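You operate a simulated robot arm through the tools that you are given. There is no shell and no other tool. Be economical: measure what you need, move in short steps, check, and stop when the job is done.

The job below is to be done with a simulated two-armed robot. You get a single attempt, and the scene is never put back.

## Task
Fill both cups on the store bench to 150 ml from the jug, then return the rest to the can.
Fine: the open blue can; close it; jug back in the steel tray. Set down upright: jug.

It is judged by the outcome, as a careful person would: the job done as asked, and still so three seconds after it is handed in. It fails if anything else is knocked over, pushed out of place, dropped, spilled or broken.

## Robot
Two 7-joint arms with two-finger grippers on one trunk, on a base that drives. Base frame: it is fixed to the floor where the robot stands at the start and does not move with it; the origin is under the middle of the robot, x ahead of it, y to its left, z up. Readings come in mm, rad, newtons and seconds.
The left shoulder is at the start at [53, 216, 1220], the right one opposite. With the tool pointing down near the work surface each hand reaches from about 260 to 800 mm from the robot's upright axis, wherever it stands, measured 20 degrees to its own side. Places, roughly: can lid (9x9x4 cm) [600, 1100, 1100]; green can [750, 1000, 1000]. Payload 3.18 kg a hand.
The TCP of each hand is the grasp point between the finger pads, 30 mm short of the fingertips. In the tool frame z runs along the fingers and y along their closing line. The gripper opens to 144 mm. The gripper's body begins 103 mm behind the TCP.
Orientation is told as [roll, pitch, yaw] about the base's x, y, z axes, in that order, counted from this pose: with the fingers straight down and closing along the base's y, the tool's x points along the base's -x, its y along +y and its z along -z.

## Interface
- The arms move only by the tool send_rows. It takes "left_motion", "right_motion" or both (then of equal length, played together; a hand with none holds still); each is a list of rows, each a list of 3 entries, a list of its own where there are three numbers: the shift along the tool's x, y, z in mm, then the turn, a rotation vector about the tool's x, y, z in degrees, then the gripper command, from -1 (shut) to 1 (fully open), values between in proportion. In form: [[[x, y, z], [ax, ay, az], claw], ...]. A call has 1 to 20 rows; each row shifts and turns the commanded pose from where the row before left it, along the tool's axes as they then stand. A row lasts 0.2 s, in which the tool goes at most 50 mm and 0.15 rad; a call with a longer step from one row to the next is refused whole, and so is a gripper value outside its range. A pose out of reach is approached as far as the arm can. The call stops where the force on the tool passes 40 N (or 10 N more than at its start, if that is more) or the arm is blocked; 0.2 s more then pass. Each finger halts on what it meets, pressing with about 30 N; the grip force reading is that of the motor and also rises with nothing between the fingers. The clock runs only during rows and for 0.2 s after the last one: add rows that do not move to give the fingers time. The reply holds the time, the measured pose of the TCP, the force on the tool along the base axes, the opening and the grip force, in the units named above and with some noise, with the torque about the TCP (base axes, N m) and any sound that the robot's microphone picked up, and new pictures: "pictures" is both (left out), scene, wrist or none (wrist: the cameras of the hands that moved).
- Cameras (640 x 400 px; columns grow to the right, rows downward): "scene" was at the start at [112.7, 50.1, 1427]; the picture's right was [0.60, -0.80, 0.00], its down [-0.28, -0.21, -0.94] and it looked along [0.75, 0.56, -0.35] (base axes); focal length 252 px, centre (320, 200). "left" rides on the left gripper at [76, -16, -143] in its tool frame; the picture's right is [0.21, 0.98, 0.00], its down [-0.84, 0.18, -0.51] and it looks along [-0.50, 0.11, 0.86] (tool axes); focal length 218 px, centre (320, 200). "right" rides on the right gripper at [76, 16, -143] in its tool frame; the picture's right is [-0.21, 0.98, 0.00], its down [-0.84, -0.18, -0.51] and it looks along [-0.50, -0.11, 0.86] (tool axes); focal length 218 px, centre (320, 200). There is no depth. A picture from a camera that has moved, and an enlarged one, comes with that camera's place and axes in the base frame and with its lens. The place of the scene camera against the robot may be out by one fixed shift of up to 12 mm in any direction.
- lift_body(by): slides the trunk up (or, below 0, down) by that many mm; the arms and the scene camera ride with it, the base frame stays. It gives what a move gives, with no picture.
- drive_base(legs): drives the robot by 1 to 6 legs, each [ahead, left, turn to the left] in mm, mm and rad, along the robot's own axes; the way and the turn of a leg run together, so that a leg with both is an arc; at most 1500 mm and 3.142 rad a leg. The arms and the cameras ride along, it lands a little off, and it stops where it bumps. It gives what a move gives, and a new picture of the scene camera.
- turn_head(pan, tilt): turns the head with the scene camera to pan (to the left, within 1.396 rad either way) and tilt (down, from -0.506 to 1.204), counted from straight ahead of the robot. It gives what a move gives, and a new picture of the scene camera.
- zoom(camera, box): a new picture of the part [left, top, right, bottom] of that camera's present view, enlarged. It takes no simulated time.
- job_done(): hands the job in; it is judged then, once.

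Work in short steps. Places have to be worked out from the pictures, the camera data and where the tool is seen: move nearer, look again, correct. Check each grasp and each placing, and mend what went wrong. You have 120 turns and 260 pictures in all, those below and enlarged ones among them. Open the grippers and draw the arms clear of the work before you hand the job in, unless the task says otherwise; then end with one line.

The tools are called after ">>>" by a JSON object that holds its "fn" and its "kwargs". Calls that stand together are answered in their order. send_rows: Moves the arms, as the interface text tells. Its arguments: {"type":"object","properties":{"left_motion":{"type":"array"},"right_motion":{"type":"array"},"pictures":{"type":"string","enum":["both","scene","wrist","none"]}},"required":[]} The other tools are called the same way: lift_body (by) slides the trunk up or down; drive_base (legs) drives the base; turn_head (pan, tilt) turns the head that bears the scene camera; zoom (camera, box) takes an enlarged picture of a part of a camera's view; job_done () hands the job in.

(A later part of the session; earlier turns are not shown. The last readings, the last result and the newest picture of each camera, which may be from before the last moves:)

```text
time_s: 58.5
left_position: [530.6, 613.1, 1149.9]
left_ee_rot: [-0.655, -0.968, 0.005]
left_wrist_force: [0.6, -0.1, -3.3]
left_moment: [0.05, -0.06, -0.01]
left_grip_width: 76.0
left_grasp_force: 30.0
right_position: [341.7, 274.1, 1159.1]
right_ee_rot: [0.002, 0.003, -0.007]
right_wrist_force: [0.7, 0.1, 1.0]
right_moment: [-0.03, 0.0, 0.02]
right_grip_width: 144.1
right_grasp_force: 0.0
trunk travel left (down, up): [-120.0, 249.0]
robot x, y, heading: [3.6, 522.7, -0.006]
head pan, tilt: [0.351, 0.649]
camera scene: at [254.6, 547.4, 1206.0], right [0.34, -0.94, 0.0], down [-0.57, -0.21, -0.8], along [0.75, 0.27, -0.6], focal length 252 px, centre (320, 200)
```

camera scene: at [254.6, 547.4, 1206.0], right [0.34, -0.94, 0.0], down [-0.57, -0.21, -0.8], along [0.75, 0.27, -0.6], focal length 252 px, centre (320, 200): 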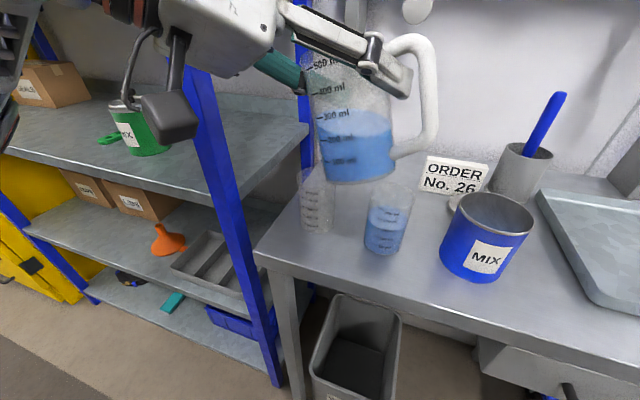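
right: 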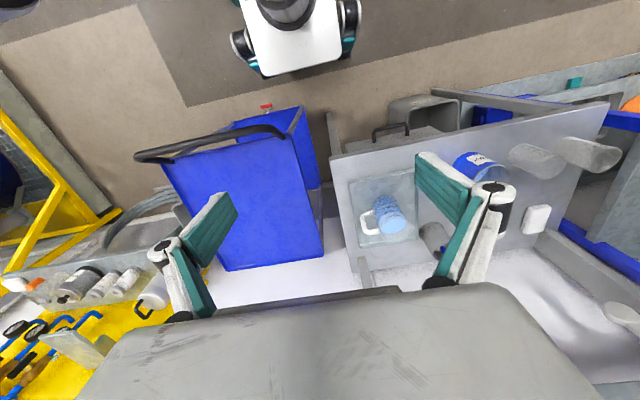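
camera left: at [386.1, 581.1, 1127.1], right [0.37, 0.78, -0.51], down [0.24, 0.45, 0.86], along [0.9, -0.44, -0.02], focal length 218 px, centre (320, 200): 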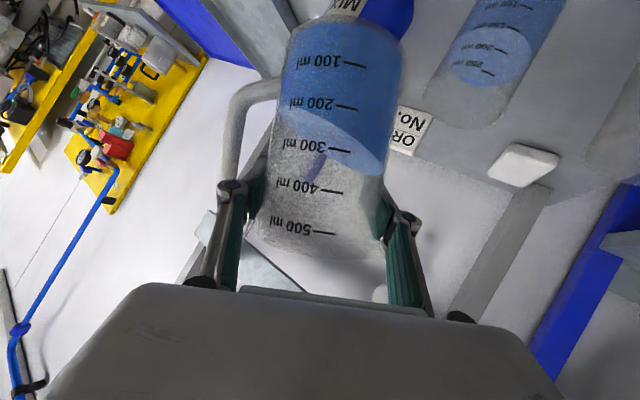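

Aligned in y. I tilt to ~40° at this height, shift 15 mm forward, and lower toward cup 2.

>>> {"fn": "send_rows", "kwargs": {"left_motion": [[[-1.6, -0.74, -0.86], [0.956, 0, -1.756], -1], [[-3.2, -1.5, -1.7], [1.91, 0, -3.51], -1], [[-3.2, -1.5, -1.7], [1.91, 0, -3.51], -1], [[-3.2, -1.5, -1.7], [1.91, 0, -3.51], -1], [[-3.2, -1.5, -1.7], [1.91, 0, -3.51], -1], [[-1.6, -0.74, -0.86], [0.956, 0, -1.756], -1], [[-10.6, 6.1, 8.7], [0, 0, 0], -1], [[12, 11.5, 6.5], [0, 0, 0], -1], [[15.5, 14.8, 8.4], [0, 0, 0], -1], [[12, 11.5, 6.5], [0, 0, 0], -1], [[0, 0, 0], [0, 0, 0], -1]], "pictures": "both"}}

```text
time_s: 60.9
left_position: [546.1, 613.8, 1111.3]
left_ee_rot: [-1.055, -0.734, 0.308]
left_wrist_force: [0.8, 0.1, -3.2]
left_moment: [0.07, -0.09, 0.01]
left_grip_width: 76.1
left_grasp_force: 29.8
right_position: [341.9, 274.5, 1158.8]
right_ee_rot: [0.001, 0.0, -0.008]
right_wrist_force: [0.0, -0.4, 0.5]
right_moment: [-0.02, -0.01, 0.01]
right_grip_width: 144.0
right_grasp_force: 0.1
trunk travel left (down, up): [-120.0, 249.0]
robot x, y, heading: [3.6, 523.7, -0.007]
head pan, tilt: [0.351, 0.649]
camera scene: at [254.4, 546.8, 1206.2], right [0.34, -0.94, 0.0], down [-0.57, -0.2, -0.8], along [0.75, 0.27, -0.6], focal length 252 px, centre (320, 200)
camera left: at [403.9, 691.1, 1122.5], right [0.25, 0.59, -0.77], down [0.38, 0.68, 0.63], along [0.89, -0.45, -0.05], focal length 218 px, centre (320, 200)
```

scene: 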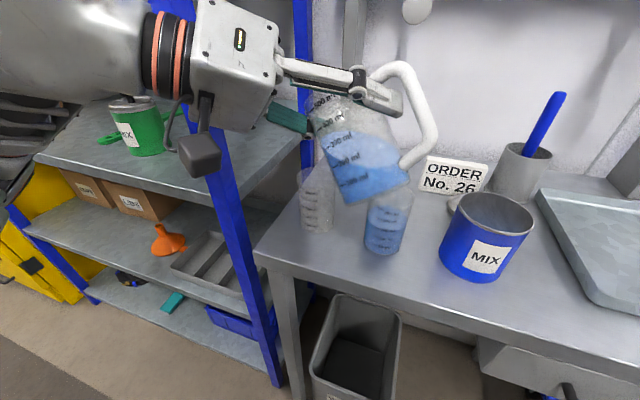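
left: 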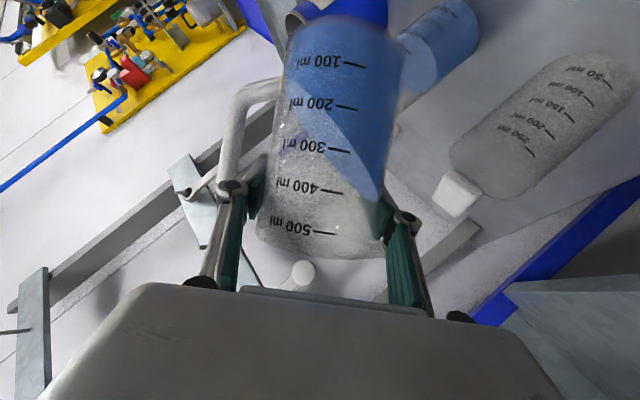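

Cup 2 lies where expected. I lower 58 mm to pouring height and tilt to ~48°, below the expected onset.

>>> {"fn": "send_rows", "kwargs": {"left_motion": [[[10, 9.6, 5.4], [0, 0, 0], -1], [[15, 14.3, 8.2], [0, 0, 0], -1], [[14, 13.4, 7.6], [0, 0, 0], -1], [[-3.2, -1.5, -1.7], [1.91, 0, -3.51], -1], [[-3.2, -1.5, -1.7], [1.91, 0, -3.51], -1], [[0, 0, 0], [0, 0, 0], -1]], "pictures": "both"}}

```text
time_s: 62.2
left_position: [550.8, 615.5, 1060.8]
left_ee_rot: [-1.165, -0.622, 0.377]
left_wrist_force: [-0.5, -0.1, -2.9]
left_moment: [0.12, -0.07, 0.01]
left_grip_width: 75.8
left_grasp_force: 30.0
right_position: [341.8, 274.1, 1160.0]
right_ee_rot: [0.002, 0.0, -0.006]
right_wrist_force: [-0.4, 0.1, 0.6]
right_moment: [0.0, -0.02, 0.0]
right_grip_width: 144.0
right_grasp_force: 0.0
trunk travel left (down, up): [-120.0, 249.0]
robot x, y, heading: [2.6, 523.3, -0.002]
head pan, tilt: [0.351, 0.649]
camera scene: at [254.5, 546.9, 1206.1], right [0.34, -0.94, 0.0], down [-0.57, -0.2, -0.8], along [0.75, 0.27, -0.6], focal length 252 px, centre (320, 200)
camera left: at [408.1, 694.6, 1074.1], right [0.19, 0.49, -0.85], down [0.42, 0.74, 0.52], along [0.89, -0.45, -0.06], focal length 218 px, centre (320, 200)
```

scene: 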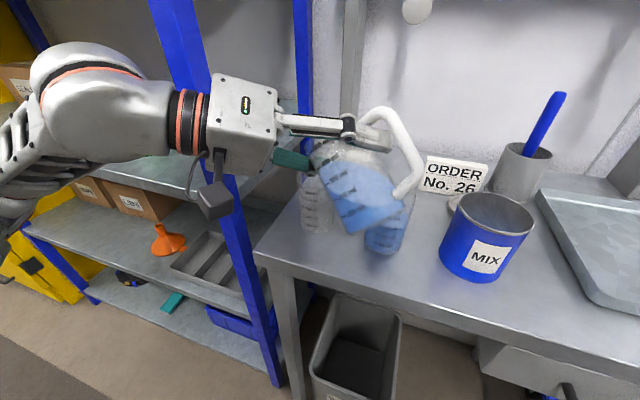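
left: 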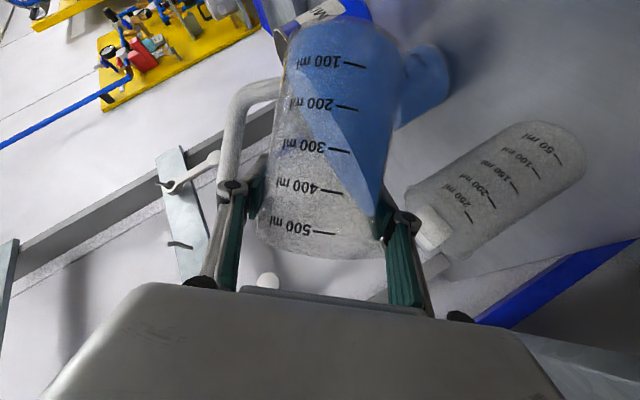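

Spout line runs into cup 2's mouth. I tilt further, 5°, watching for flow.

>>> {"fn": "send_rows", "kwargs": {"left_motion": [[[-1.6, -0.74, -0.86], [0.956, 0, -1.756], -1], [[-1.6, -0.74, -0.86], [0.956, 0, -1.756], -1], [[-1.6, -0.74, -0.86], [0.956, 0, -1.756], -1], [[-0.8, -0.37, -0.43], [0.478, 0, -0.878], -1]], "pictures": "wrist"}}

>>> {"fn": "zoom", "kwargs": {"camera": "scene", "box": [260, 140, 360, 260]}}

```text
time_s: 63.2
left_position: [550.6, 619.1, 1066.6]
left_ee_rot: [-1.248, -0.524, 0.424]
left_wrist_force: [0.8, -0.1, -2.0]
left_moment: [0.06, -0.07, -0.01]
left_grip_width: 76.1
left_grasp_force: 30.2
right_position: [342.2, 273.4, 1160.0]
right_ee_rot: [0.002, 0.003, -0.007]
right_wrist_force: [0.2, 0.3, 0.9]
right_moment: [0.02, 0.02, -0.02]
right_grip_width: 144.3
right_grasp_force: 0.0
trunk travel left (down, up): [-120.0, 249.0]
robot x, y, heading: [2.6, 525.6, -0.003]
head pan, tilt: [0.351, 0.649]
camera left: at [410.7, 699.4, 1080.5], right [0.13, 0.4, -0.91], down [0.45, 0.79, 0.41], along [0.88, -0.46, -0.08], focal length 218 px, centre (320, 200)
```

left: 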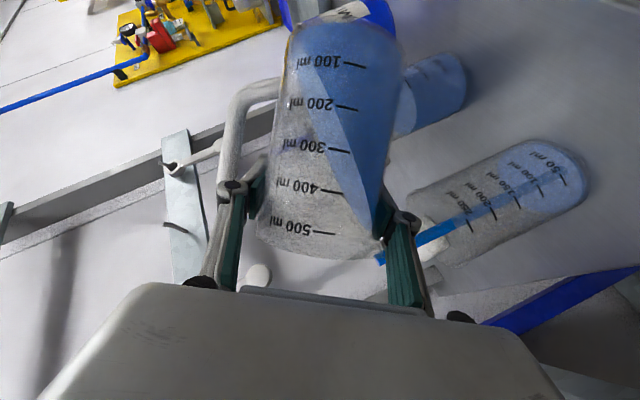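

```text
3.33 times, centred on (310, 200) of scene
camera zoom: at [254.6, 546.9, 1206.0], right [0.34, -0.94, 0.0], down [-0.57, -0.2, -0.8], along [0.75, 0.27, -0.6], focal length 838 px, centre (353, 200)
```

zoom: 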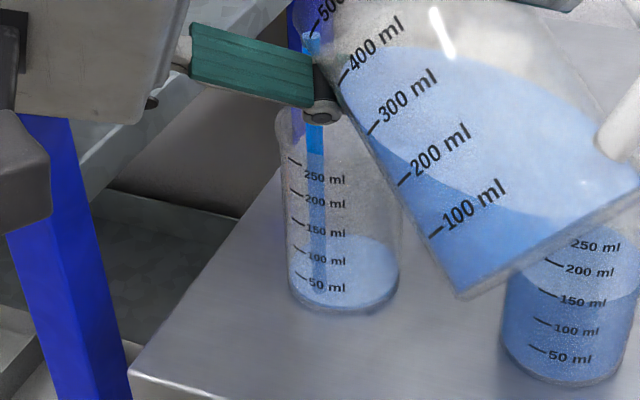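

Pouring into cup 2 (≈30 ml). I shift 5 mm back and continue slowly.

>>> {"fn": "send_rows", "kwargs": {"left_motion": [[[2.8, -3.2, 1.5], [0.478, 0, -0.878], -1], [[-0.8, -0.37, -0.43], [0.478, 0, -0.878], -1], [[-0.8, -0.37, -0.43], [0.478, 0, -0.878], -1], [[-0.8, -0.37, -0.43], [0.478, 0, -0.878], -1]], "pictures": "none"}}

>>> {"fn": "zoom", "kwargs": {"camera": "scene", "box": [280, 160, 360, 240]}}

```text
time_s: 64.2
left_position: [550.9, 617.0, 1069.8]
left_ee_rot: [-1.291, -0.464, 0.444]
left_wrist_force: [-0.3, -0.1, -1.7]
left_moment: [0.08, -0.08, -0.03]
left_grip_width: 76.1
left_grasp_force: 30.4
right_position: [342.7, 274.0, 1158.3]
right_ee_rot: [0.003, 0.002, -0.006]
right_wrist_force: [0.0, -0.1, 0.0]
right_moment: [0.02, -0.02, 0.02]
right_grip_width: 144.0
right_grasp_force: 0.1
trunk travel left (down, up): [-120.0, 249.0]
robot x, y, heading: [5.2, 524.4, -0.005]
head pan, tilt: [0.351, 0.649]
```

```text
5.00 times, centred on (320, 200) of scene
camera zoom: at [254.6, 546.9, 1206.0], right [0.34, -0.94, 0.0], down [-0.57, -0.2, -0.8], along [0.75, 0.27, -0.6], focal length 1258 px, centre (320, 200)
```

zoom: 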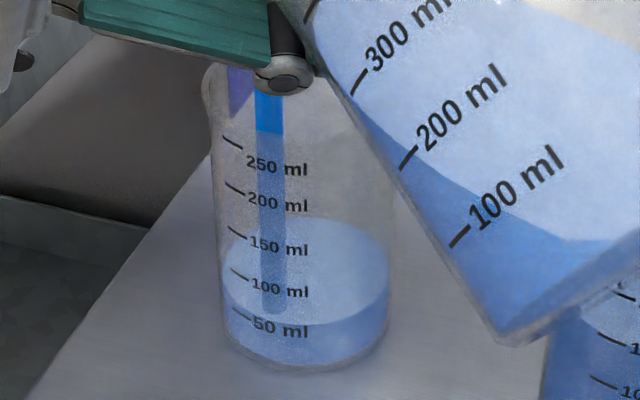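

≈62 ml. Continue 4°.

>>> {"fn": "send_rows", "kwargs": {"left_motion": [[[-0.8, -0.37, -0.43], [0.478, 0, -0.878], -1], [[-0.8, -0.37, -0.43], [0.478, 0, -0.878], -1], [[-0.8, -0.37, -0.43], [0.478, 0, -0.878], -1], [[-0.8, -0.37, -0.43], [0.478, 0, -0.878], -1], [[0, 0, 0], [0, 0, 0], -1]], "pictures": "none"}}

>>> {"fn": "zoom", "kwargs": {"camera": "scene", "box": [280, 160, 360, 240]}}

```text
time_s: 65.5
left_position: [550.5, 618.9, 1072.0]
left_ee_rot: [-1.333, -0.405, 0.459]
left_wrist_force: [0.5, 0.1, -1.9]
left_moment: [0.08, -0.04, -0.03]
left_grip_width: 75.9
left_grasp_force: 30.5
right_position: [341.0, 273.8, 1158.5]
right_ee_rot: [0.001, 0.0, -0.008]
right_wrist_force: [0.7, 0.9, -0.6]
right_moment: [-0.01, 0.01, 0.0]
right_grip_width: 143.8
right_grasp_force: 0.1
trunk travel left (down, up): [-120.0, 249.0]
robot x, y, heading: [3.9, 527.3, -0.004]
head pan, tilt: [0.351, 0.649]
```

```text
5.00 times, centred on (320, 200) of scene
camera zoom: at [254.5, 546.9, 1206.1], right [0.34, -0.94, 0.0], down [-0.57, -0.2, -0.8], along [0.75, 0.27, -0.6], focal length 1258 px, centre (320, 200)
```

zoom: 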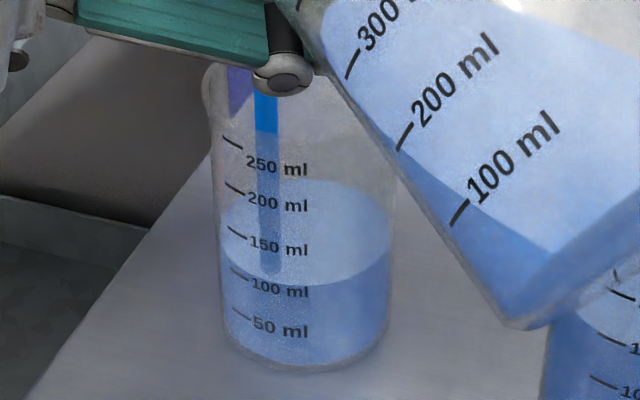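

≈110 ml. Three more 1° rows.

>>> {"fn": "send_rows", "kwargs": {"left_motion": [[[-0.8, -0.37, -0.43], [0.478, 0, -0.878], -1], [[-0.8, -0.37, -0.43], [0.478, 0, -0.878], -1], [[0, 0, 0], [0, 0, 0], -1]], "pictures": "none"}}

>>> {"fn": "zoom", "kwargs": {"camera": "scene", "box": [280, 160, 360, 240]}}

```text
time_s: 66.2
left_position: [550.9, 619.2, 1074.6]
left_ee_rot: [-1.352, -0.376, 0.469]
left_wrist_force: [0.5, 0.8, -2.0]
left_moment: [0.01, -0.07, 0.0]
left_grip_width: 75.9
left_grasp_force: 30.1
right_position: [341.8, 272.9, 1159.6]
right_ee_rot: [0.003, 0.002, -0.007]
right_wrist_force: [-0.2, -0.4, -0.8]
right_moment: [-0.01, 0.01, -0.01]
right_grip_width: 144.1
right_grasp_force: 0.1
trunk travel left (down, up): [-120.0, 249.0]
robot x, y, heading: [3.8, 522.7, -0.005]
head pan, tilt: [0.351, 0.649]
```

```text
5.00 times, centred on (320, 200) of scene
camera zoom: at [254.5, 546.9, 1206.1], right [0.34, -0.94, 0.0], down [-0.57, -0.2, -0.8], along [0.75, 0.27, -0.6], focal length 1258 px, centre (320, 200)
```

zoom: 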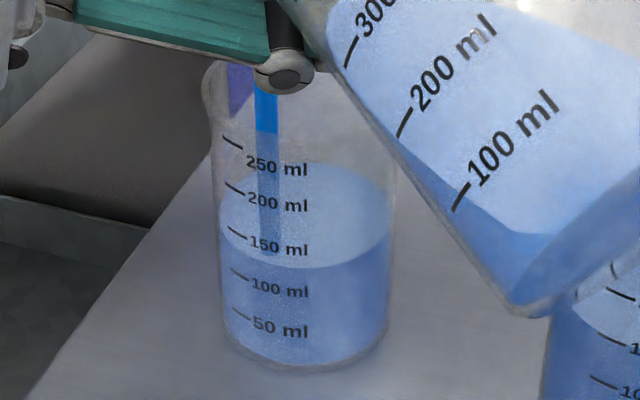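

≈132 ml. One hold row, then tilt back to stop and read.

>>> {"fn": "send_rows", "kwargs": {"left_motion": [[[0, 0, 0], [0, 0, 0], -1], [[3.2, 1.5, 1.7], [-1.91, 0, 3.51], -1], [[3.2, 1.5, 1.7], [-1.91, 0, 3.51], -1], [[3.2, 1.5, 1.7], [-1.91, 0, 3.51], -1], [[0, 0, 0], [0, 0, 0], -1]], "pictures": "none"}}

>>> {"fn": "zoom", "kwargs": {"camera": "scene", "box": [290, 180, 350, 240]}}

>>> {"fn": "zoom", "kwargs": {"camera": "left", "box": [430, 110, 610, 270]}}

```text
time_s: 67.5
left_position: [548.1, 613.8, 1064.5]
left_ee_rot: [-1.227, -0.554, 0.41]
left_wrist_force: [0.2, 0.5, -1.7]
left_moment: [0.03, -0.1, -0.02]
left_grip_width: 76.1
left_grasp_force: 30.0
right_position: [341.8, 273.7, 1160.0]
right_ee_rot: [0.003, 0.003, -0.006]
right_wrist_force: [0.0, -0.1, -0.1]
right_moment: [0.0, -0.04, -0.01]
right_grip_width: 144.1
right_grasp_force: 0.1
trunk travel left (down, up): [-120.0, 249.0]
robot x, y, heading: [5.8, 522.9, -0.006]
head pan, tilt: [0.351, 0.649]
```

```text
6.67 times, centred on (320, 210) of scene
camera zoom: at [254.6, 547.0, 1206.0], right [0.34, -0.94, 0.0], down [-0.57, -0.2, -0.8], along [0.75, 0.27, -0.6], focal length 1677 px, centre (320, 133)
```

zoom: 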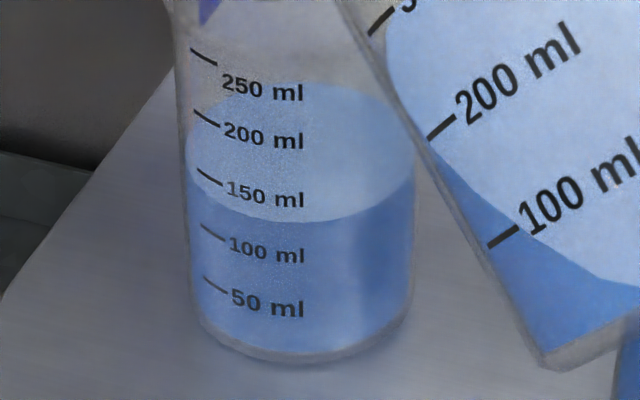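

```text
2.50 times, centred on (520, 190) of left
camera zoom: at [405.9, 693.3, 1077.7], right [0.15, 0.43, -0.89], down [0.44, 0.78, 0.44], along [0.89, -0.46, -0.07], focal length 546 px, centre (-180, 225)
```

zoom: 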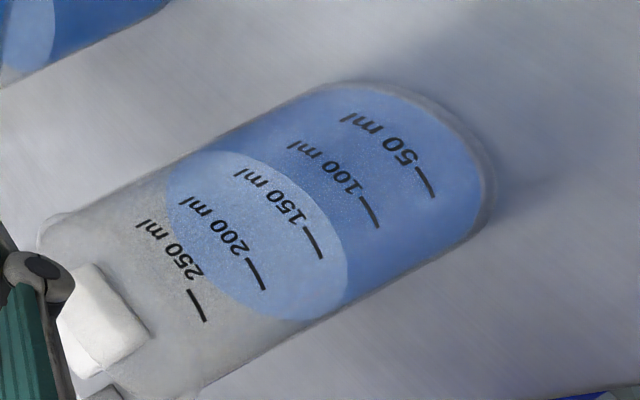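

Reading ≈132 ml. A dose of roughly 12 ml next.

>>> {"fn": "send_rows", "kwargs": {"left_motion": [[[-3.2, -1.5, -1.7], [1.91, 0, -3.51], -1], [[-3.2, -1.5, -1.7], [1.91, 0, -3.51], -1], [[-3.2, -1.5, -1.7], [1.91, 0, -3.51], -1], [[-0.8, -0.37, -0.43], [0.478, 0, -0.878], -1], [[0, 0, 0], [0, 0, 0], -1], [[3.2, 1.5, 1.7], [-1.91, 0, 3.51], -1], [[3.2, 1.5, 1.7], [-1.91, 0, 3.51], -1], [[3.2, 1.5, 1.7], [-1.91, 0, 3.51], -1], [[0, 0, 0], [0, 0, 0], -1]], "pictures": "none"}}

>>> {"fn": "zoom", "kwargs": {"camera": "scene", "box": [290, 180, 350, 240]}}

>>> {"fn": "zoom", "kwargs": {"camera": "left", "box": [430, 110, 610, 270]}}

```text
time_s: 69.5
left_position: [547.0, 614.2, 1064.9]
left_ee_rot: [-1.237, -0.54, 0.419]
left_wrist_force: [0.3, 1.0, -2.0]
left_moment: [0.05, -0.03, 0.04]
left_grip_width: 76.1
left_grasp_force: 30.0
right_position: [341.9, 273.6, 1159.0]
right_ee_rot: [0.002, 0.001, -0.008]
right_wrist_force: [-0.6, -0.3, 0.8]
right_moment: [0.0, -0.01, 0.01]
right_grip_width: 143.8
right_grasp_force: 0.1
trunk travel left (down, up): [-120.0, 249.0]
robot x, y, heading: [2.2, 525.0, -0.004]
head pan, tilt: [0.351, 0.649]
```

```text
6.67 times, centred on (320, 210) of scene
camera zoom: at [254.6, 547.0, 1206.0], right [0.34, -0.94, 0.0], down [-0.57, -0.2, -0.8], along [0.75, 0.27, -0.6], focal length 1677 px, centre (320, 133)
```

zoom: 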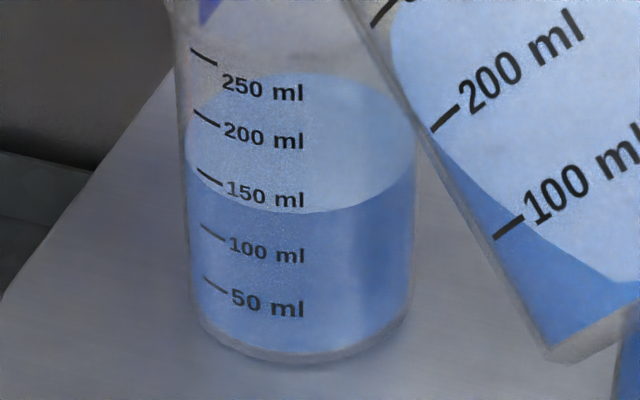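

```text
2.50 times, centred on (520, 190) of left
camera zoom: at [405.9, 693.3, 1079.7], right [0.14, 0.41, -0.9], down [0.45, 0.79, 0.43], along [0.88, -0.46, -0.07], focal length 546 px, centre (-180, 225)
```

zoom: 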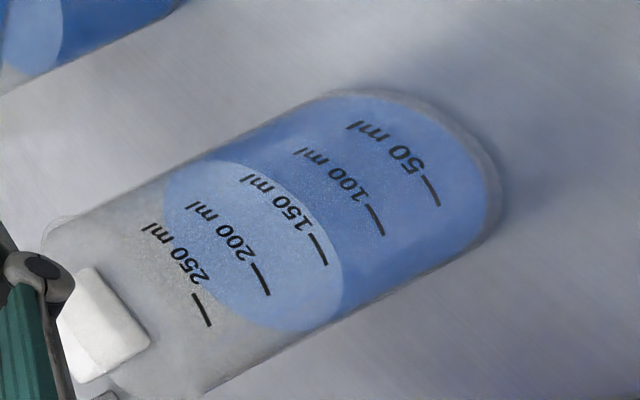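

≈140 ml. One more similar dose, slightly deeper.

>>> {"fn": "send_rows", "kwargs": {"left_motion": [[[-3.2, -1.5, -1.7], [1.91, 0, -3.51], -1], [[-3.2, -1.5, -1.7], [1.91, 0, -3.51], -1], [[-3.2, -1.5, -1.7], [1.91, 0, -3.51], -1], [[-1.6, -0.74, -0.86], [0.956, 0, -1.756], -1], [[0, 0, 0], [0, 0, 0], -1], [[3.2, 1.5, 1.7], [-1.91, 0, 3.51], -1], [[3.2, 1.5, 1.7], [-1.91, 0, 3.51], -1], [[3.2, 1.5, 1.7], [-1.91, 0, 3.51], -1], [[0, 0, 0], [0, 0, 0], -1]], "pictures": "none"}}

>>> {"fn": "zoom", "kwargs": {"camera": "scene", "box": [290, 180, 350, 240]}}

>>> {"fn": "zoom", "kwargs": {"camera": "left", "box": [430, 110, 610, 270]}}

```text
time_s: 71.5
left_position: [547.1, 614.0, 1068.6]
left_ee_rot: [-1.261, -0.509, 0.427]
left_wrist_force: [0.2, 0.1, -1.3]
left_moment: [0.04, -0.06, 0.01]
left_grip_width: 76.0
left_grasp_force: 30.0
right_position: [342.9, 273.7, 1159.9]
right_ee_rot: [0.002, 0.001, -0.007]
right_wrist_force: [-0.3, -0.1, -0.1]
right_moment: [0.01, -0.02, 0.05]
right_grip_width: 143.9
right_grasp_force: 0.1
trunk travel left (down, up): [-120.0, 249.0]
robot x, y, heading: [3.9, 526.1, -0.008]
head pan, tilt: [0.351, 0.649]
```

```text
6.67 times, centred on (320, 210) of scene
camera zoom: at [254.6, 547.0, 1206.0], right [0.34, -0.94, 0.0], down [-0.57, -0.2, -0.8], along [0.75, 0.27, -0.6], focal length 1677 px, centre (320, 133)
```

zoom: 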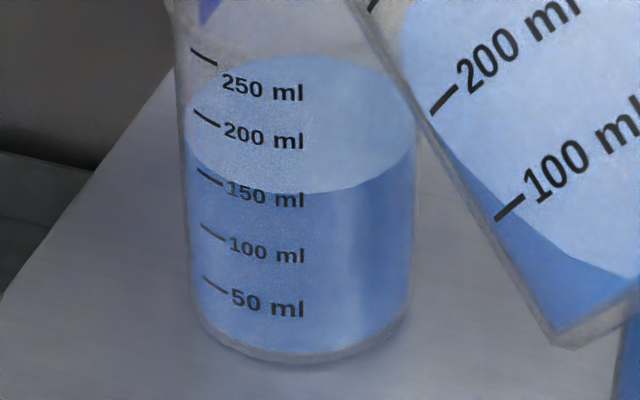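

```text
2.50 times, centred on (520, 190) of left
camera zoom: at [406.7, 694.9, 1082.4], right [0.12, 0.38, -0.91], down [0.45, 0.8, 0.4], along [0.88, -0.46, -0.08], focal length 546 px, centre (-180, 225)
```

zoom: 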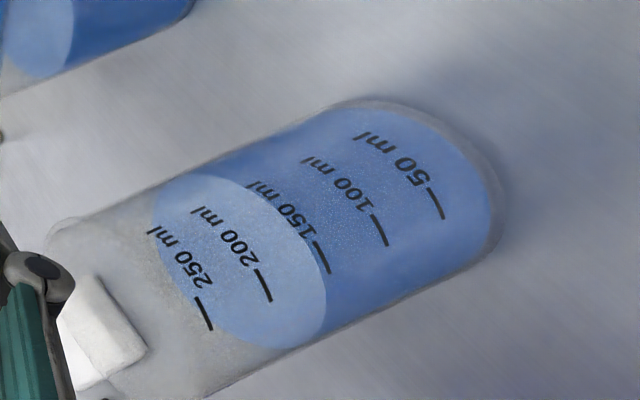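

Cup 2 reads ≈150–156 ml between the two views; good. I tilt the jug back, raise it, and then head for the can with the ~100 ml remainder.

>>> {"fn": "send_rows", "kwargs": {"left_motion": [[[3.2, 1.5, 1.7], [-1.91, 0, 3.51], -1], [[3.2, 1.5, 1.7], [-1.91, 0, 3.51], -1], [[-12, -14, -6.5], [0, 0, 0], -1], [[-18, -20, -9.7], [0, 0, 0], -1], [[-18, -20, -9.7], [0, 0, 0], -1], [[-18, -20, -9.7], [0, 0, 0], -1], [[-15, -16.5, -8], [0, 0, 0], -1], [[3.6, 1.67, 1.9], [-2.15, 0, 3.95], -1], [[3.6, 1.67, 1.9], [-2.15, 0, 3.95], -1], [[3.6, 1.67, 1.9], [-2.15, 0, 3.95], -1], [[3.6, 1.67, 1.9], [-2.15, 0, 3.95], -1], [[3.6, 1.67, 1.9], [-2.15, 0, 3.95], -1], [[0, 0, 0], [0, 0, 0], -1]], "pictures": "scene"}}

>>> {"fn": "zoom", "kwargs": {"camera": "scene", "box": [280, 160, 440, 270]}}

```text
time_s: 74.2
left_position: [546.2, 613.5, 1170.7]
left_ee_rot: [-0.788, -0.912, 0.109]
left_wrist_force: [0.3, 0.2, -1.8]
left_moment: [0.04, -0.03, -0.02]
left_grip_width: 76.0
left_grasp_force: 29.9
right_position: [341.4, 273.0, 1160.2]
right_ee_rot: [0.002, 0.001, -0.008]
right_wrist_force: [-0.4, 0.9, 0.9]
right_moment: [-0.03, 0.0, -0.01]
right_grip_width: 144.0
right_grasp_force: 0.0
trunk travel left (down, up): [-120.0, 249.0]
robot x, y, heading: [1.0, 521.5, -0.004]
head pan, tilt: [0.351, 0.649]
camera scene: at [254.6, 547.0, 1206.0], right [0.34, -0.94, 0.0], down [-0.57, -0.2, -0.8], along [0.75, 0.27, -0.6], focal length 252 px, centre (320, 200)
```

scene: 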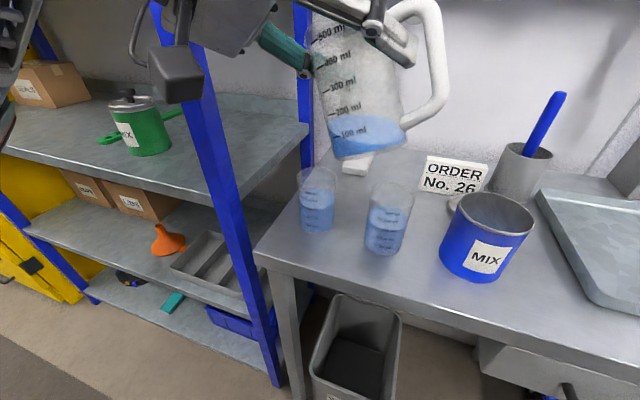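

```text
3.64 times, centred on (360, 215) of scene
camera zoom: at [254.6, 547.0, 1206.0], right [0.34, -0.94, 0.0], down [-0.57, -0.2, -0.8], along [0.75, 0.27, -0.6], focal length 915 px, centre (174, 146)
```

zoom: 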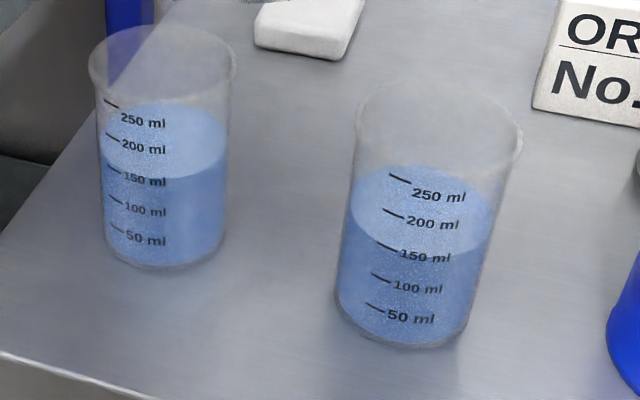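

Both cups now read about 150 ml, nothing spilled. Drive right 253 mm to bring the jug to the can.

>>> {"fn": "drive_base", "kwargs": {"legs": [[0, -126, 0], [0, -127, 0]]}}

>>> {"fn": "zoom", "kwargs": {"camera": "left", "box": [250, 0, 640, 270]}}

```text
time_s: 77.4
left_position: [546.2, 363.8, 1169.6]
left_ee_rot: [-0.788, -0.911, 0.118]
left_wrist_force: [-0.5, 0.4, -1.1]
left_moment: [0.03, -0.01, 0.05]
left_grip_width: 75.9
left_grasp_force: 30.5
right_position: [342.5, 23.6, 1158.9]
right_ee_rot: [0.003, 0.001, -0.002]
right_wrist_force: [-0.2, -1.0, -0.1]
right_moment: [0.03, 0.03, -0.03]
right_grip_width: 143.9
right_grasp_force: 0.0
trunk travel left (down, up): [-120.0, 249.0]
robot x, y, heading: [4.3, 275.3, 0.003]
head pan, tilt: [0.351, 0.649]
camera scene: at [253.6, 296.3, 1206.1], right [0.34, -0.94, 0.0], down [-0.57, -0.21, -0.8], along [0.75, 0.27, -0.6], focal length 252 px, centre (320, 200)
```

scene: 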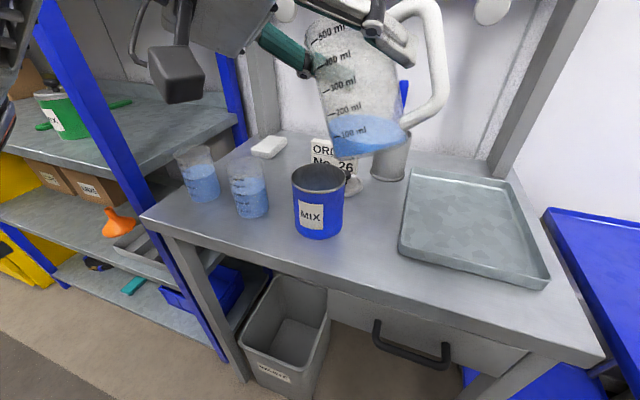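

```text
1.48 times, centred on (445, 135) of left
camera zoom: at [401.5, 438.7, 1178.1], right [0.34, 0.73, -0.59], down [0.28, 0.52, 0.81], along [0.9, -0.44, -0.03], focal length 323 px, centre (135, 296)
```

zoom: 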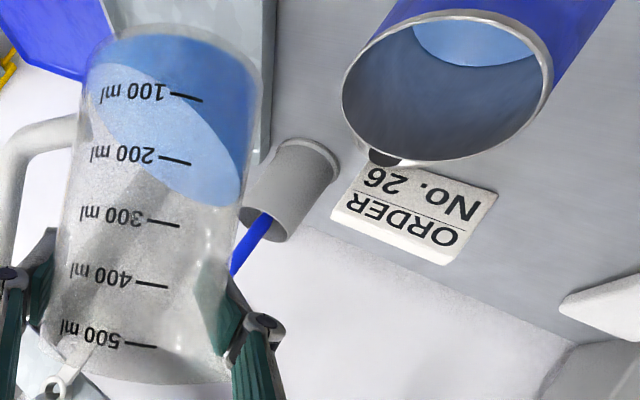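

The can mouth centre is ≈[588,428,980]. I tilt to 50° up here, then lower so that the spout is over the can.

>>> {"fn": "send_rows", "kwargs": {"left_motion": [[[-3.2, -1.5, -1.7], [1.91, 0, -3.51], -1], [[-3.2, -1.5, -1.7], [1.91, 0, -3.51], -1], [[-3.2, -1.5, -1.7], [1.91, 0, -3.51], -1], [[-3.2, -1.5, -1.7], [1.91, 0, -3.51], -1], [[-3.2, -1.5, -1.7], [1.91, 0, -3.51], -1], [[-3.2, -1.5, -1.7], [1.91, 0, -3.51], -1], [[-3.4, 3.2, -1.8], [0, 0, 0], -1], [[9, 12.2, 4.9], [0, 0, 0], -1], [[15.8, 21.4, 8.6], [0, 0, 0], -1], [[15.8, 21.4, 8.6], [0, 0, 0], -1], [[15.8, 21.4, 8.6], [0, 0, 0], -1], [[12, 16.3, 6.5], [0, 0, 0], -1], [[6, 8.1, 3.3], [0, 0, 0], -1], [[0, 0, 0], [0, 0, 0], -1]], "pictures": "both"}}

```text
time_s: 80.4
left_position: [553.5, 375.0, 1059.8]
left_ee_rot: [-1.184, -0.601, 0.394]
left_wrist_force: [0.2, 0.6, -2.4]
left_moment: [0.07, -0.04, -0.03]
left_grip_width: 75.9
left_grasp_force: 30.0
right_position: [342.7, 24.8, 1159.3]
right_ee_rot: [0.002, 0.0, -0.001]
right_wrist_force: [-0.7, -0.1, 0.1]
right_moment: [-0.02, 0.04, 0.02]
right_grip_width: 144.1
right_grasp_force: 0.1
trunk travel left (down, up): [-120.0, 249.0]
robot x, y, heading: [4.7, 272.8, -0.002]
head pan, tilt: [0.351, 0.649]
camera scene: at [253.5, 296.7, 1206.1], right [0.34, -0.94, 0.0], down [-0.57, -0.21, -0.8], along [0.75, 0.27, -0.6], focal length 252 px, centre (320, 200)
camera left: at [410.4, 454.3, 1073.3], right [0.17, 0.47, -0.86], down [0.42, 0.76, 0.5], along [0.89, -0.45, -0.07], focal length 218 px, centre (320, 200)
```

scene: 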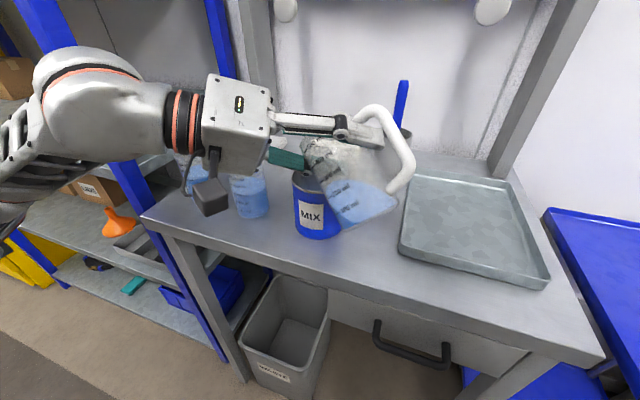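
left: 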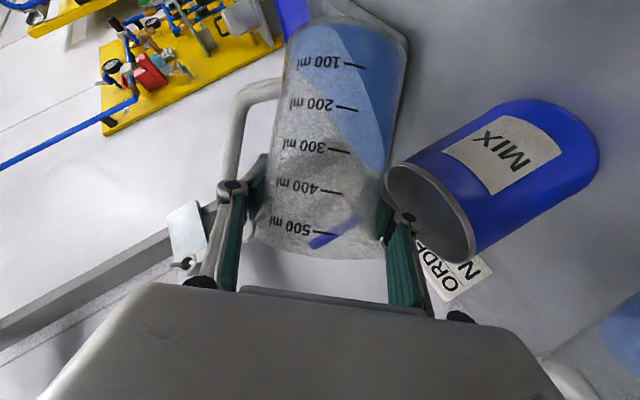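

The spout is over the can with ~50 mm clearance. I tilt on, pouring the remainder.

>>> {"fn": "send_rows", "kwargs": {"left_motion": [[[-3.2, -1.5, -1.7], [1.91, 0, -3.51], -1], [[-3.2, -1.5, -1.7], [1.91, 0, -3.51], -1], [[-3.2, -1.5, -1.7], [1.91, 0, -3.51], -1], [[-1.6, -0.74, -0.86], [0.956, 0, -1.756], -1], [[-1.6, -0.74, -0.86], [0.956, 0, -1.756], -1], [[-1.6, -0.74, -0.86], [0.956, 0, -1.756], -1], [[-1.6, -0.74, -0.86], [0.956, 0, -1.756], -1]], "pictures": "both"}}

```text
time_s: 82.0
left_position: [559.9, 383.7, 1077.3]
left_ee_rot: [-1.396, -0.306, 0.489]
left_wrist_force: [0.3, -0.2, -1.4]
left_moment: [0.03, -0.02, 0.02]
left_grip_width: 76.0
left_grasp_force: 29.8
right_position: [341.5, 24.8, 1158.9]
right_ee_rot: [0.002, 0.002, -0.001]
right_wrist_force: [0.0, -0.8, 0.1]
right_moment: [0.0, -0.01, -0.02]
right_grip_width: 143.9
right_grasp_force: 0.1
trunk travel left (down, up): [-120.0, 249.0]
robot x, y, heading: [1.4, 274.1, 0.003]
head pan, tilt: [0.351, 0.649]
camera scene: at [253.7, 296.7, 1206.0], right [0.34, -0.94, 0.0], down [-0.57, -0.21, -0.8], along [0.75, 0.27, -0.6], focal length 252 px, centre (320, 200)
camera left: at [420.1, 465.8, 1092.9], right [0.0, 0.19, -0.98], down [0.48, 0.86, 0.17], along [0.88, -0.47, -0.09], focal length 218 px, centre (320, 200)
```

scene: 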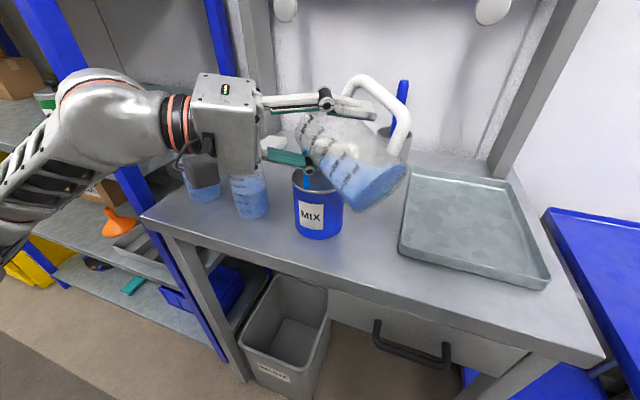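
left: 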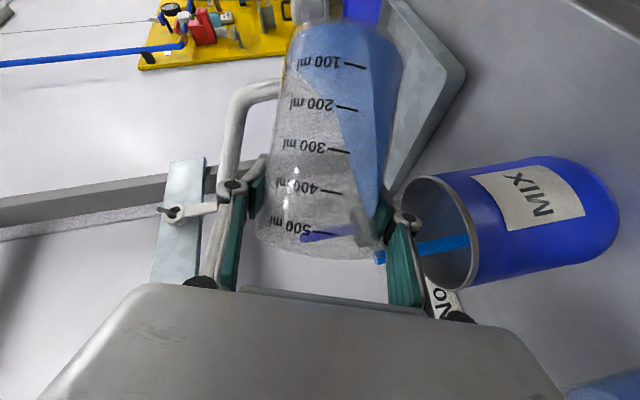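

The stream goes into the can near its centre. I continue to ~90°.

>>> {"fn": "send_rows", "kwargs": {"left_motion": [[[-1.6, -0.74, -0.86], [0.956, 0, -1.756], -1], [[-1.6, -0.74, -0.86], [0.956, 0, -1.756], -1], [[-1.6, -0.74, -0.86], [0.956, 0, -1.756], -1], [[-1.6, -0.74, -0.86], [0.956, 0, -1.756], -1], [[-1.6, -0.74, -0.86], [0.956, 0, -1.756], -1], [[-1.6, -0.74, -0.86], [0.956, 0, -1.756], -1], [[-1.6, -0.74, -0.86], [0.956, 0, -1.756], -1], [[-1.6, -0.74, -0.86], [0.956, 0, -1.756], -1], [[-1.6, -0.74, -0.86], [0.956, 0, -1.756], -1], [[-1.6, -0.74, -0.86], [0.956, 0, -1.756], -1]], "pictures": "both"}}

```text
time_s: 84.2
left_position: [566.9, 397.3, 1088.0]
left_ee_rot: [-1.569, -0.002, 0.516]
left_wrist_force: [-0.6, -0.8, 0.1]
left_moment: [0.03, -0.02, -0.01]
left_grip_width: 76.3
left_grasp_force: 29.8
right_position: [343.2, 23.3, 1158.6]
right_ee_rot: [0.002, 0.002, -0.002]
right_wrist_force: [-0.4, -0.6, 0.3]
right_moment: [-0.02, 0.03, 0.02]
right_grip_width: 143.9
right_grasp_force: 0.1
trunk travel left (down, up): [-120.0, 249.0]
robot x, y, heading: [1.9, 269.4, 0.003]
head pan, tilt: [0.351, 0.649]
camera scene: at [253.6, 296.7, 1206.1], right [0.34, -0.94, 0.0], down [-0.57, -0.21, -0.8], along [0.75, 0.27, -0.6], focal length 252 px, centre (320, 200)
camera left: at [429.6, 484.8, 1103.1], right [-0.18, -0.1, -0.98], down [0.48, 0.86, -0.18], along [0.86, -0.5, -0.11], focal length 218 px, centre (320, 200)
```

scene: 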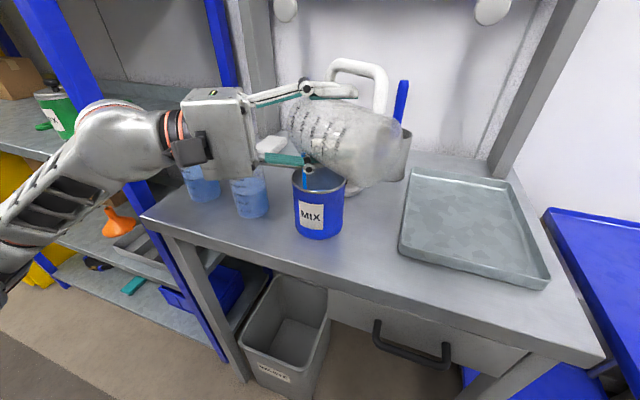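
left: 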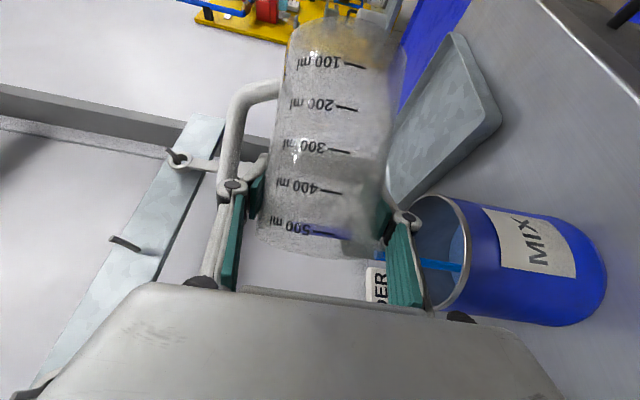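

Almost empty. I go on to ~108° and hold so it drains.

>>> {"fn": "send_rows", "kwargs": {"left_motion": [[[-1.6, -0.74, -0.86], [0.956, 0, -1.756], -1], [[-1.6, -0.74, -0.86], [0.956, 0, -1.756], -1], [[-1.6, -0.74, -0.86], [0.956, 0, -1.756], -1], [[-1.6, -0.74, -0.86], [0.956, 0, -1.756], -1], [[-1.6, -0.74, -0.86], [0.956, 0, -1.756], -1], [[-1.6, -0.74, -0.86], [0.956, 0, -1.756], -1], [[-1.6, -0.74, -0.86], [0.956, 0, -1.756], -1], [[-1.6, -0.74, -0.86], [0.956, 0, -1.756], -1], [[-1.6, -0.74, -0.86], [0.956, 0, -1.756], -1], [[0, 0, 0], [0, 0, 0], -1], [[0, 0, 0], [0, 0, 0], -1], [[0, 0, 0], [0, 0, 0], -1], [[0, 0, 0], [0, 0, 0], -1], [[0, 0, 0], [0, 0, 0], -1], [[0, 0, 0], [0, 0, 0], -1]], "pictures": "both"}}

```text
time_s: 87.4
left_position: [575.9, 411.6, 1091.6]
left_ee_rot: [-1.722, 0.273, 0.496]
left_wrist_force: [0.4, -0.5, -1.4]
left_moment: [0.06, -0.02, 0.01]
left_grip_width: 75.8
left_grasp_force: 30.3
right_position: [341.8, 24.6, 1160.1]
right_ee_rot: [0.002, 0.0, -0.001]
right_wrist_force: [0.5, -0.3, -0.8]
right_moment: [-0.01, 0.0, 0.01]
right_grip_width: 143.9
right_grasp_force: 0.0
trunk travel left (down, up): [-120.0, 249.0]
robot x, y, heading: [0.2, 274.4, 0.003]
head pan, tilt: [0.351, 0.649]
camera scene: at [253.5, 296.7, 1206.1], right [0.34, -0.94, 0.0], down [-0.57, -0.21, -0.8], along [0.75, 0.27, -0.6], focal length 252 px, centre (320, 200)
camera left: at [441.2, 504.0, 1106.3], right [-0.34, -0.35, -0.87], down [0.43, 0.77, -0.47], along [0.84, -0.53, -0.11], focal length 218 px, centre (320, 200)
```

scene: 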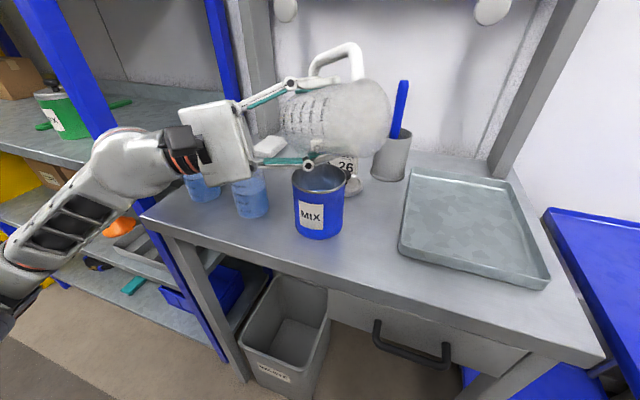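
left: 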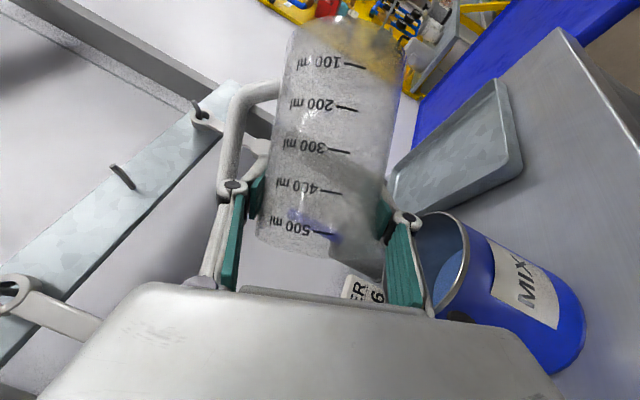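

The jug is empty. I raise it 120 mm and turn it upright again.

>>> {"fn": "send_rows", "kwargs": {"left_motion": [[[3.3, -11.4, 1.8], [0, 0, 0], -1], [[6.8, -23.8, 3.7], [0, 0, 0], -1], [[6.8, -23.8, 3.7], [0, 0, 0], -1], [[6.8, -23.8, 3.7], [0, 0, 0], -1], [[6.8, -23.8, 3.7], [0, 0, 0], -1], [[3.3, -11.4, 1.8], [0, 0, 0], -1], [[5.6, 2.6, 3.0], [-3.35, 0, 6.15], -1], [[5.6, 2.6, 3.0], [-3.35, 0, 6.15], -1], [[5.6, 2.6, 3.0], [-3.35, 0, 6.15], -1], [[5.6, 2.6, 3.0], [-3.35, 0, 6.15], -1], [[5.6, 2.6, 3.0], [-3.35, 0, 6.15], -1], [[5.6, 2.6, 3.0], [-3.35, 0, 6.15], -1], [[5.6, 2.6, 3.0], [-3.35, 0, 6.15], -1], [[5.6, 2.6, 3.0], [-3.35, 0, 6.15], -1], [[5.6, 2.6, 3.0], [-3.35, 0, 6.15], -1], [[5.6, 2.6, 3.0], [-3.35, 0, 6.15], -1], [[5.6, 2.6, 3.0], [-3.35, 0, 6.15], -1], [[5.6, 2.6, 3.0], [-3.35, 0, 6.15], -1], [[5.6, 2.6, 3.0], [-3.35, 0, 6.15], -1], [[0, 0, 0], [0, 0, 0], -1]], "pictures": "both"}}

```text
time_s: 91.6
left_position: [545.7, 364.9, 1157.2]
left_ee_rot: [-0.56, -0.997, -0.069]
left_wrist_force: [0.1, -0.3, -0.6]
left_moment: [-0.02, -0.03, -0.01]
left_grip_width: 76.1
left_grasp_force: 30.0
right_position: [343.2, 24.4, 1158.6]
right_ee_rot: [0.001, 0.001, -0.003]
right_wrist_force: [-0.3, -0.4, 0.3]
right_moment: [0.0, 0.02, 0.0]
right_grip_width: 144.1
right_grasp_force: 0.1
trunk travel left (down, up): [-120.0, 249.0]
robot x, y, heading: [2.0, 275.5, 0.002]
head pan, tilt: [0.351, 0.649]
camera scene: at [253.7, 296.8, 1206.0], right [0.34, -0.94, 0.0], down [-0.57, -0.21, -0.8], along [0.75, 0.27, -0.6], focal length 252 px, centre (320, 200)
camera left: at [399.8, 438.7, 1163.7], right [0.38, 0.8, -0.46], down [0.21, 0.41, 0.89], along [0.9, -0.43, -0.01], focal length 218 px, centre (320, 200)
```

scene: 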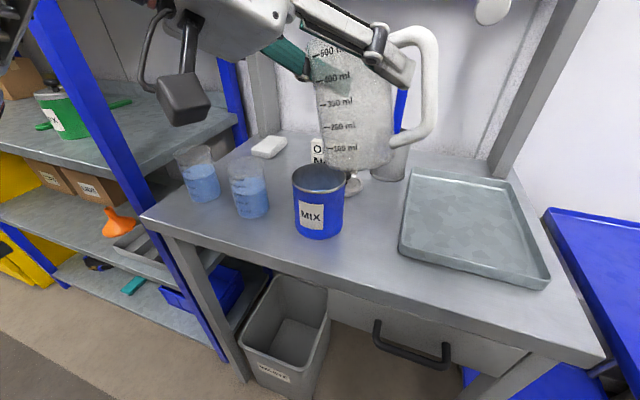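
left: 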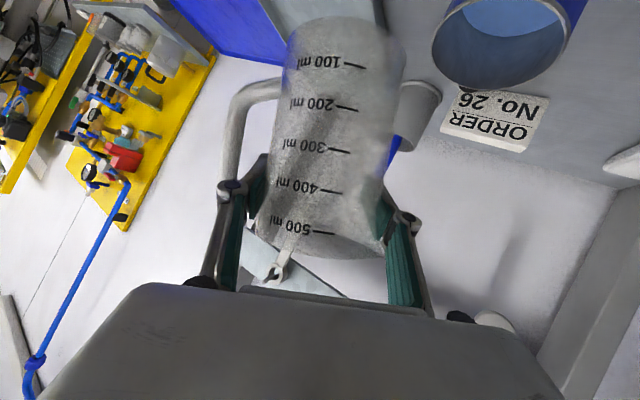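

I finish righting the jug, unyaw it, and drive right 60 mm so the tray is in the same reach as when I picked it up.

>>> {"fn": "send_rows", "kwargs": {"left_motion": [[[0, 0, 0], [-4.04, 0, 7.42], -1], [[0, 0, 0], [-4.04, 0, 7.42], -1], [[0, 0, 0], [-7.0, 0, -3.82], -1], [[0, 0, 0], [-7.0, 0, -3.82], -1], [[0, 0, 0], [-7.0, 0, -3.82], -1], [[0, 0, 0], [-7.0, 0, -3.82], -1], [[0, 0, 0], [0, 0, 0], -1]], "pictures": "none"}}

>>> {"fn": "drive_base", "kwargs": {"legs": [[0, -60, 0]]}}

>>> {"fn": "turn_head", "kwargs": {"pan": 0.0, "tilt": 0.6}}

```text
time_s: 93.2
left_position: [548.5, 369.7, 1154.5]
left_ee_rot: [-0.008, -1.062, 0.019]
left_wrist_force: [-0.1, -0.4, 0.0]
left_moment: [0.03, -0.03, -0.03]
left_grip_width: 76.2
left_grasp_force: 30.0
right_position: [343.1, 25.2, 1157.7]
right_ee_rot: [0.001, 0.001, -0.001]
right_wrist_force: [-0.3, 0.6, 0.0]
right_moment: [-0.02, 0.02, -0.03]
right_grip_width: 144.0
right_grasp_force: 0.0
trunk travel left (down, up): [-120.0, 249.0]
robot x, y, heading: [2.9, 272.3, -0.001]
head pan, tilt: [0.351, 0.649]
```

```text
time_s: 94.4
left_position: [548.0, 307.9, 1154.5]
left_ee_rot: [0.001, -1.065, 0.007]
left_wrist_force: [-0.9, 0.3, -1.1]
left_moment: [0.03, -0.03, 0.01]
left_grip_width: 75.9
left_grasp_force: 29.5
right_position: [342.6, -36.3, 1158.7]
right_ee_rot: [0.003, 0.003, -0.002]
right_wrist_force: [0.1, 1.0, -0.1]
right_moment: [0.03, -0.01, 0.01]
right_grip_width: 143.9
right_grasp_force: 0.1
trunk travel left (down, up): [-120.0, 249.0]
robot x, y, heading: [2.3, 213.1, -0.004]
head pan, tilt: [0.351, 0.649]
camera scene: at [257.2, 235.8, 1217.3], right [0.34, -0.94, 0.0], down [-0.47, -0.17, -0.87], along [0.82, 0.29, -0.5], focal length 252 px, centre (320, 200)
```

scene: 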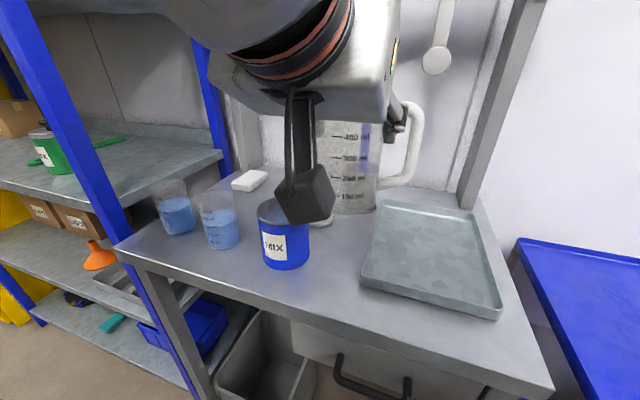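

```text
time_s: 95.2
left_position: [550.9, 310.5, 1152.3]
left_ee_rot: [0.001, -1.056, 0.019]
left_wrist_force: [-0.1, 0.0, -1.4]
left_moment: [0.0, -0.02, 0.0]
left_grip_width: 75.9
left_grasp_force: 29.6
right_position: [342.6, -37.6, 1158.4]
right_ee_rot: [0.002, 0.003, -0.001]
right_wrist_force: [-0.7, -0.2, 0.0]
right_moment: [0.03, 0.0, -0.01]
right_grip_width: 143.9
right_grasp_force: 0.0
trunk travel left (down, up): [-120.0, 249.0]
robot x, y, heading: [0.5, 211.3, 0.0]
head pan, tilt: [0.0, 0.6]
camera scene: at [260.6, 226.2, 1218.3], right [0.22, -0.97, 0.0], down [-0.48, -0.11, -0.87], along [0.85, 0.2, -0.49], focal length 252 px, centre (320, 200)
```

scene: 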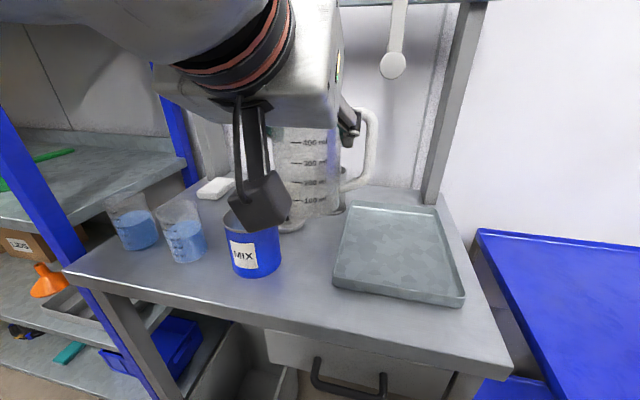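

I carry the jug over the tray and lower it to ~35 mm above the floor of the tray.

>>> {"fn": "send_rows", "kwargs": {"left_motion": [[[-5, -10, 9], [0, 0, 0], -1], [[-10.2, -21, 18.4], [0, 0, 0], -1], [[-10.2, -21, 18.4], [0, 0, 0], -1], [[-10.2, -21, 18.4], [0, 0, 0], -1], [[-10.2, -21, 18.4], [0, 0, 0], -1], [[-10.2, -21, 18.4], [0, 0, 0], -1], [[-5, -11, 9], [0, 0, 0], -1], [[0, 0, 0], [0, 0, 0], -1], [[15, 0, 8.5], [0, 0, 0], -1], [[26, 0, 14.5], [0, 0, 0], -1], [[26, 0, 14.5], [0, 0, 0], -1], [[26, 0, 14.5], [0, 0, 0], -1], [[9, 0, 5], [0, 0, 0], -1], [[0, 0, 0], [0, 0, 0], -1]], "pictures": "both"}}

```text
time_s: 98.2
left_position: [675.9, 183.9, 1038.0]
left_ee_rot: [0.0, -1.063, 0.01]
left_wrist_force: [-0.2, 0.4, -1.4]
left_moment: [0.04, -0.05, 0.01]
left_grip_width: 76.1
left_grasp_force: 29.9
right_position: [341.8, -36.1, 1159.4]
right_ee_rot: [0.002, 0.0, 0.0]
right_wrist_force: [0.0, -0.4, 0.3]
right_moment: [-0.05, 0.01, -0.01]
right_grip_width: 144.1
right_grasp_force: 0.1
trunk travel left (down, up): [-120.0, 249.0]
robot x, y, heading: [0.4, 213.6, -0.0]
head pan, tilt: [0.0, 0.6]
camera scene: at [260.4, 205.8, 1210.4], right [0.0, -1.0, 0.0], down [-0.56, 0.0, -0.83], along [0.83, 0.0, -0.56], focal length 252 px, centre (320, 200)
camera left: at [514.3, 167.3, 1039.9], right [-0.11, 0.98, -0.18], down [-0.04, 0.18, 0.98], along [0.99, 0.11, 0.02], focal length 218 px, centre (320, 200)
```

scene: 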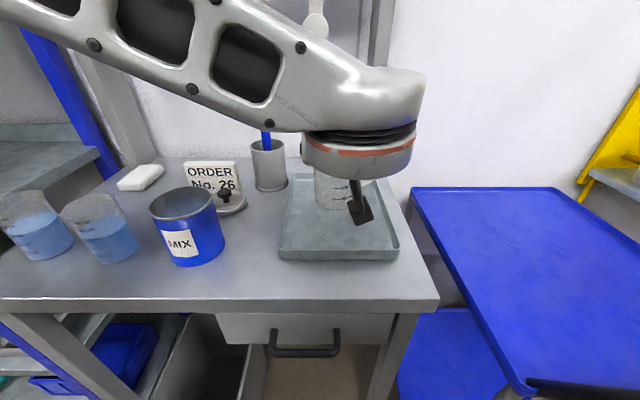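
left: 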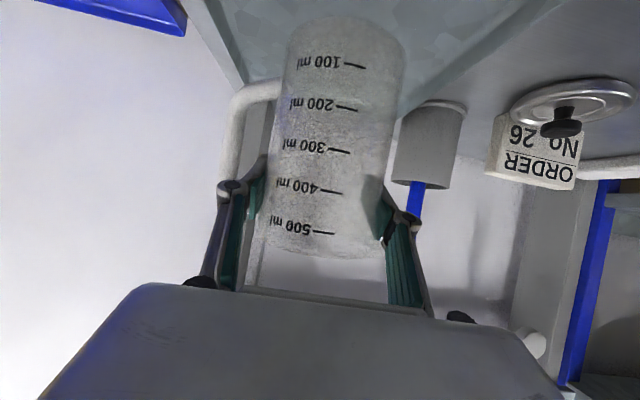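

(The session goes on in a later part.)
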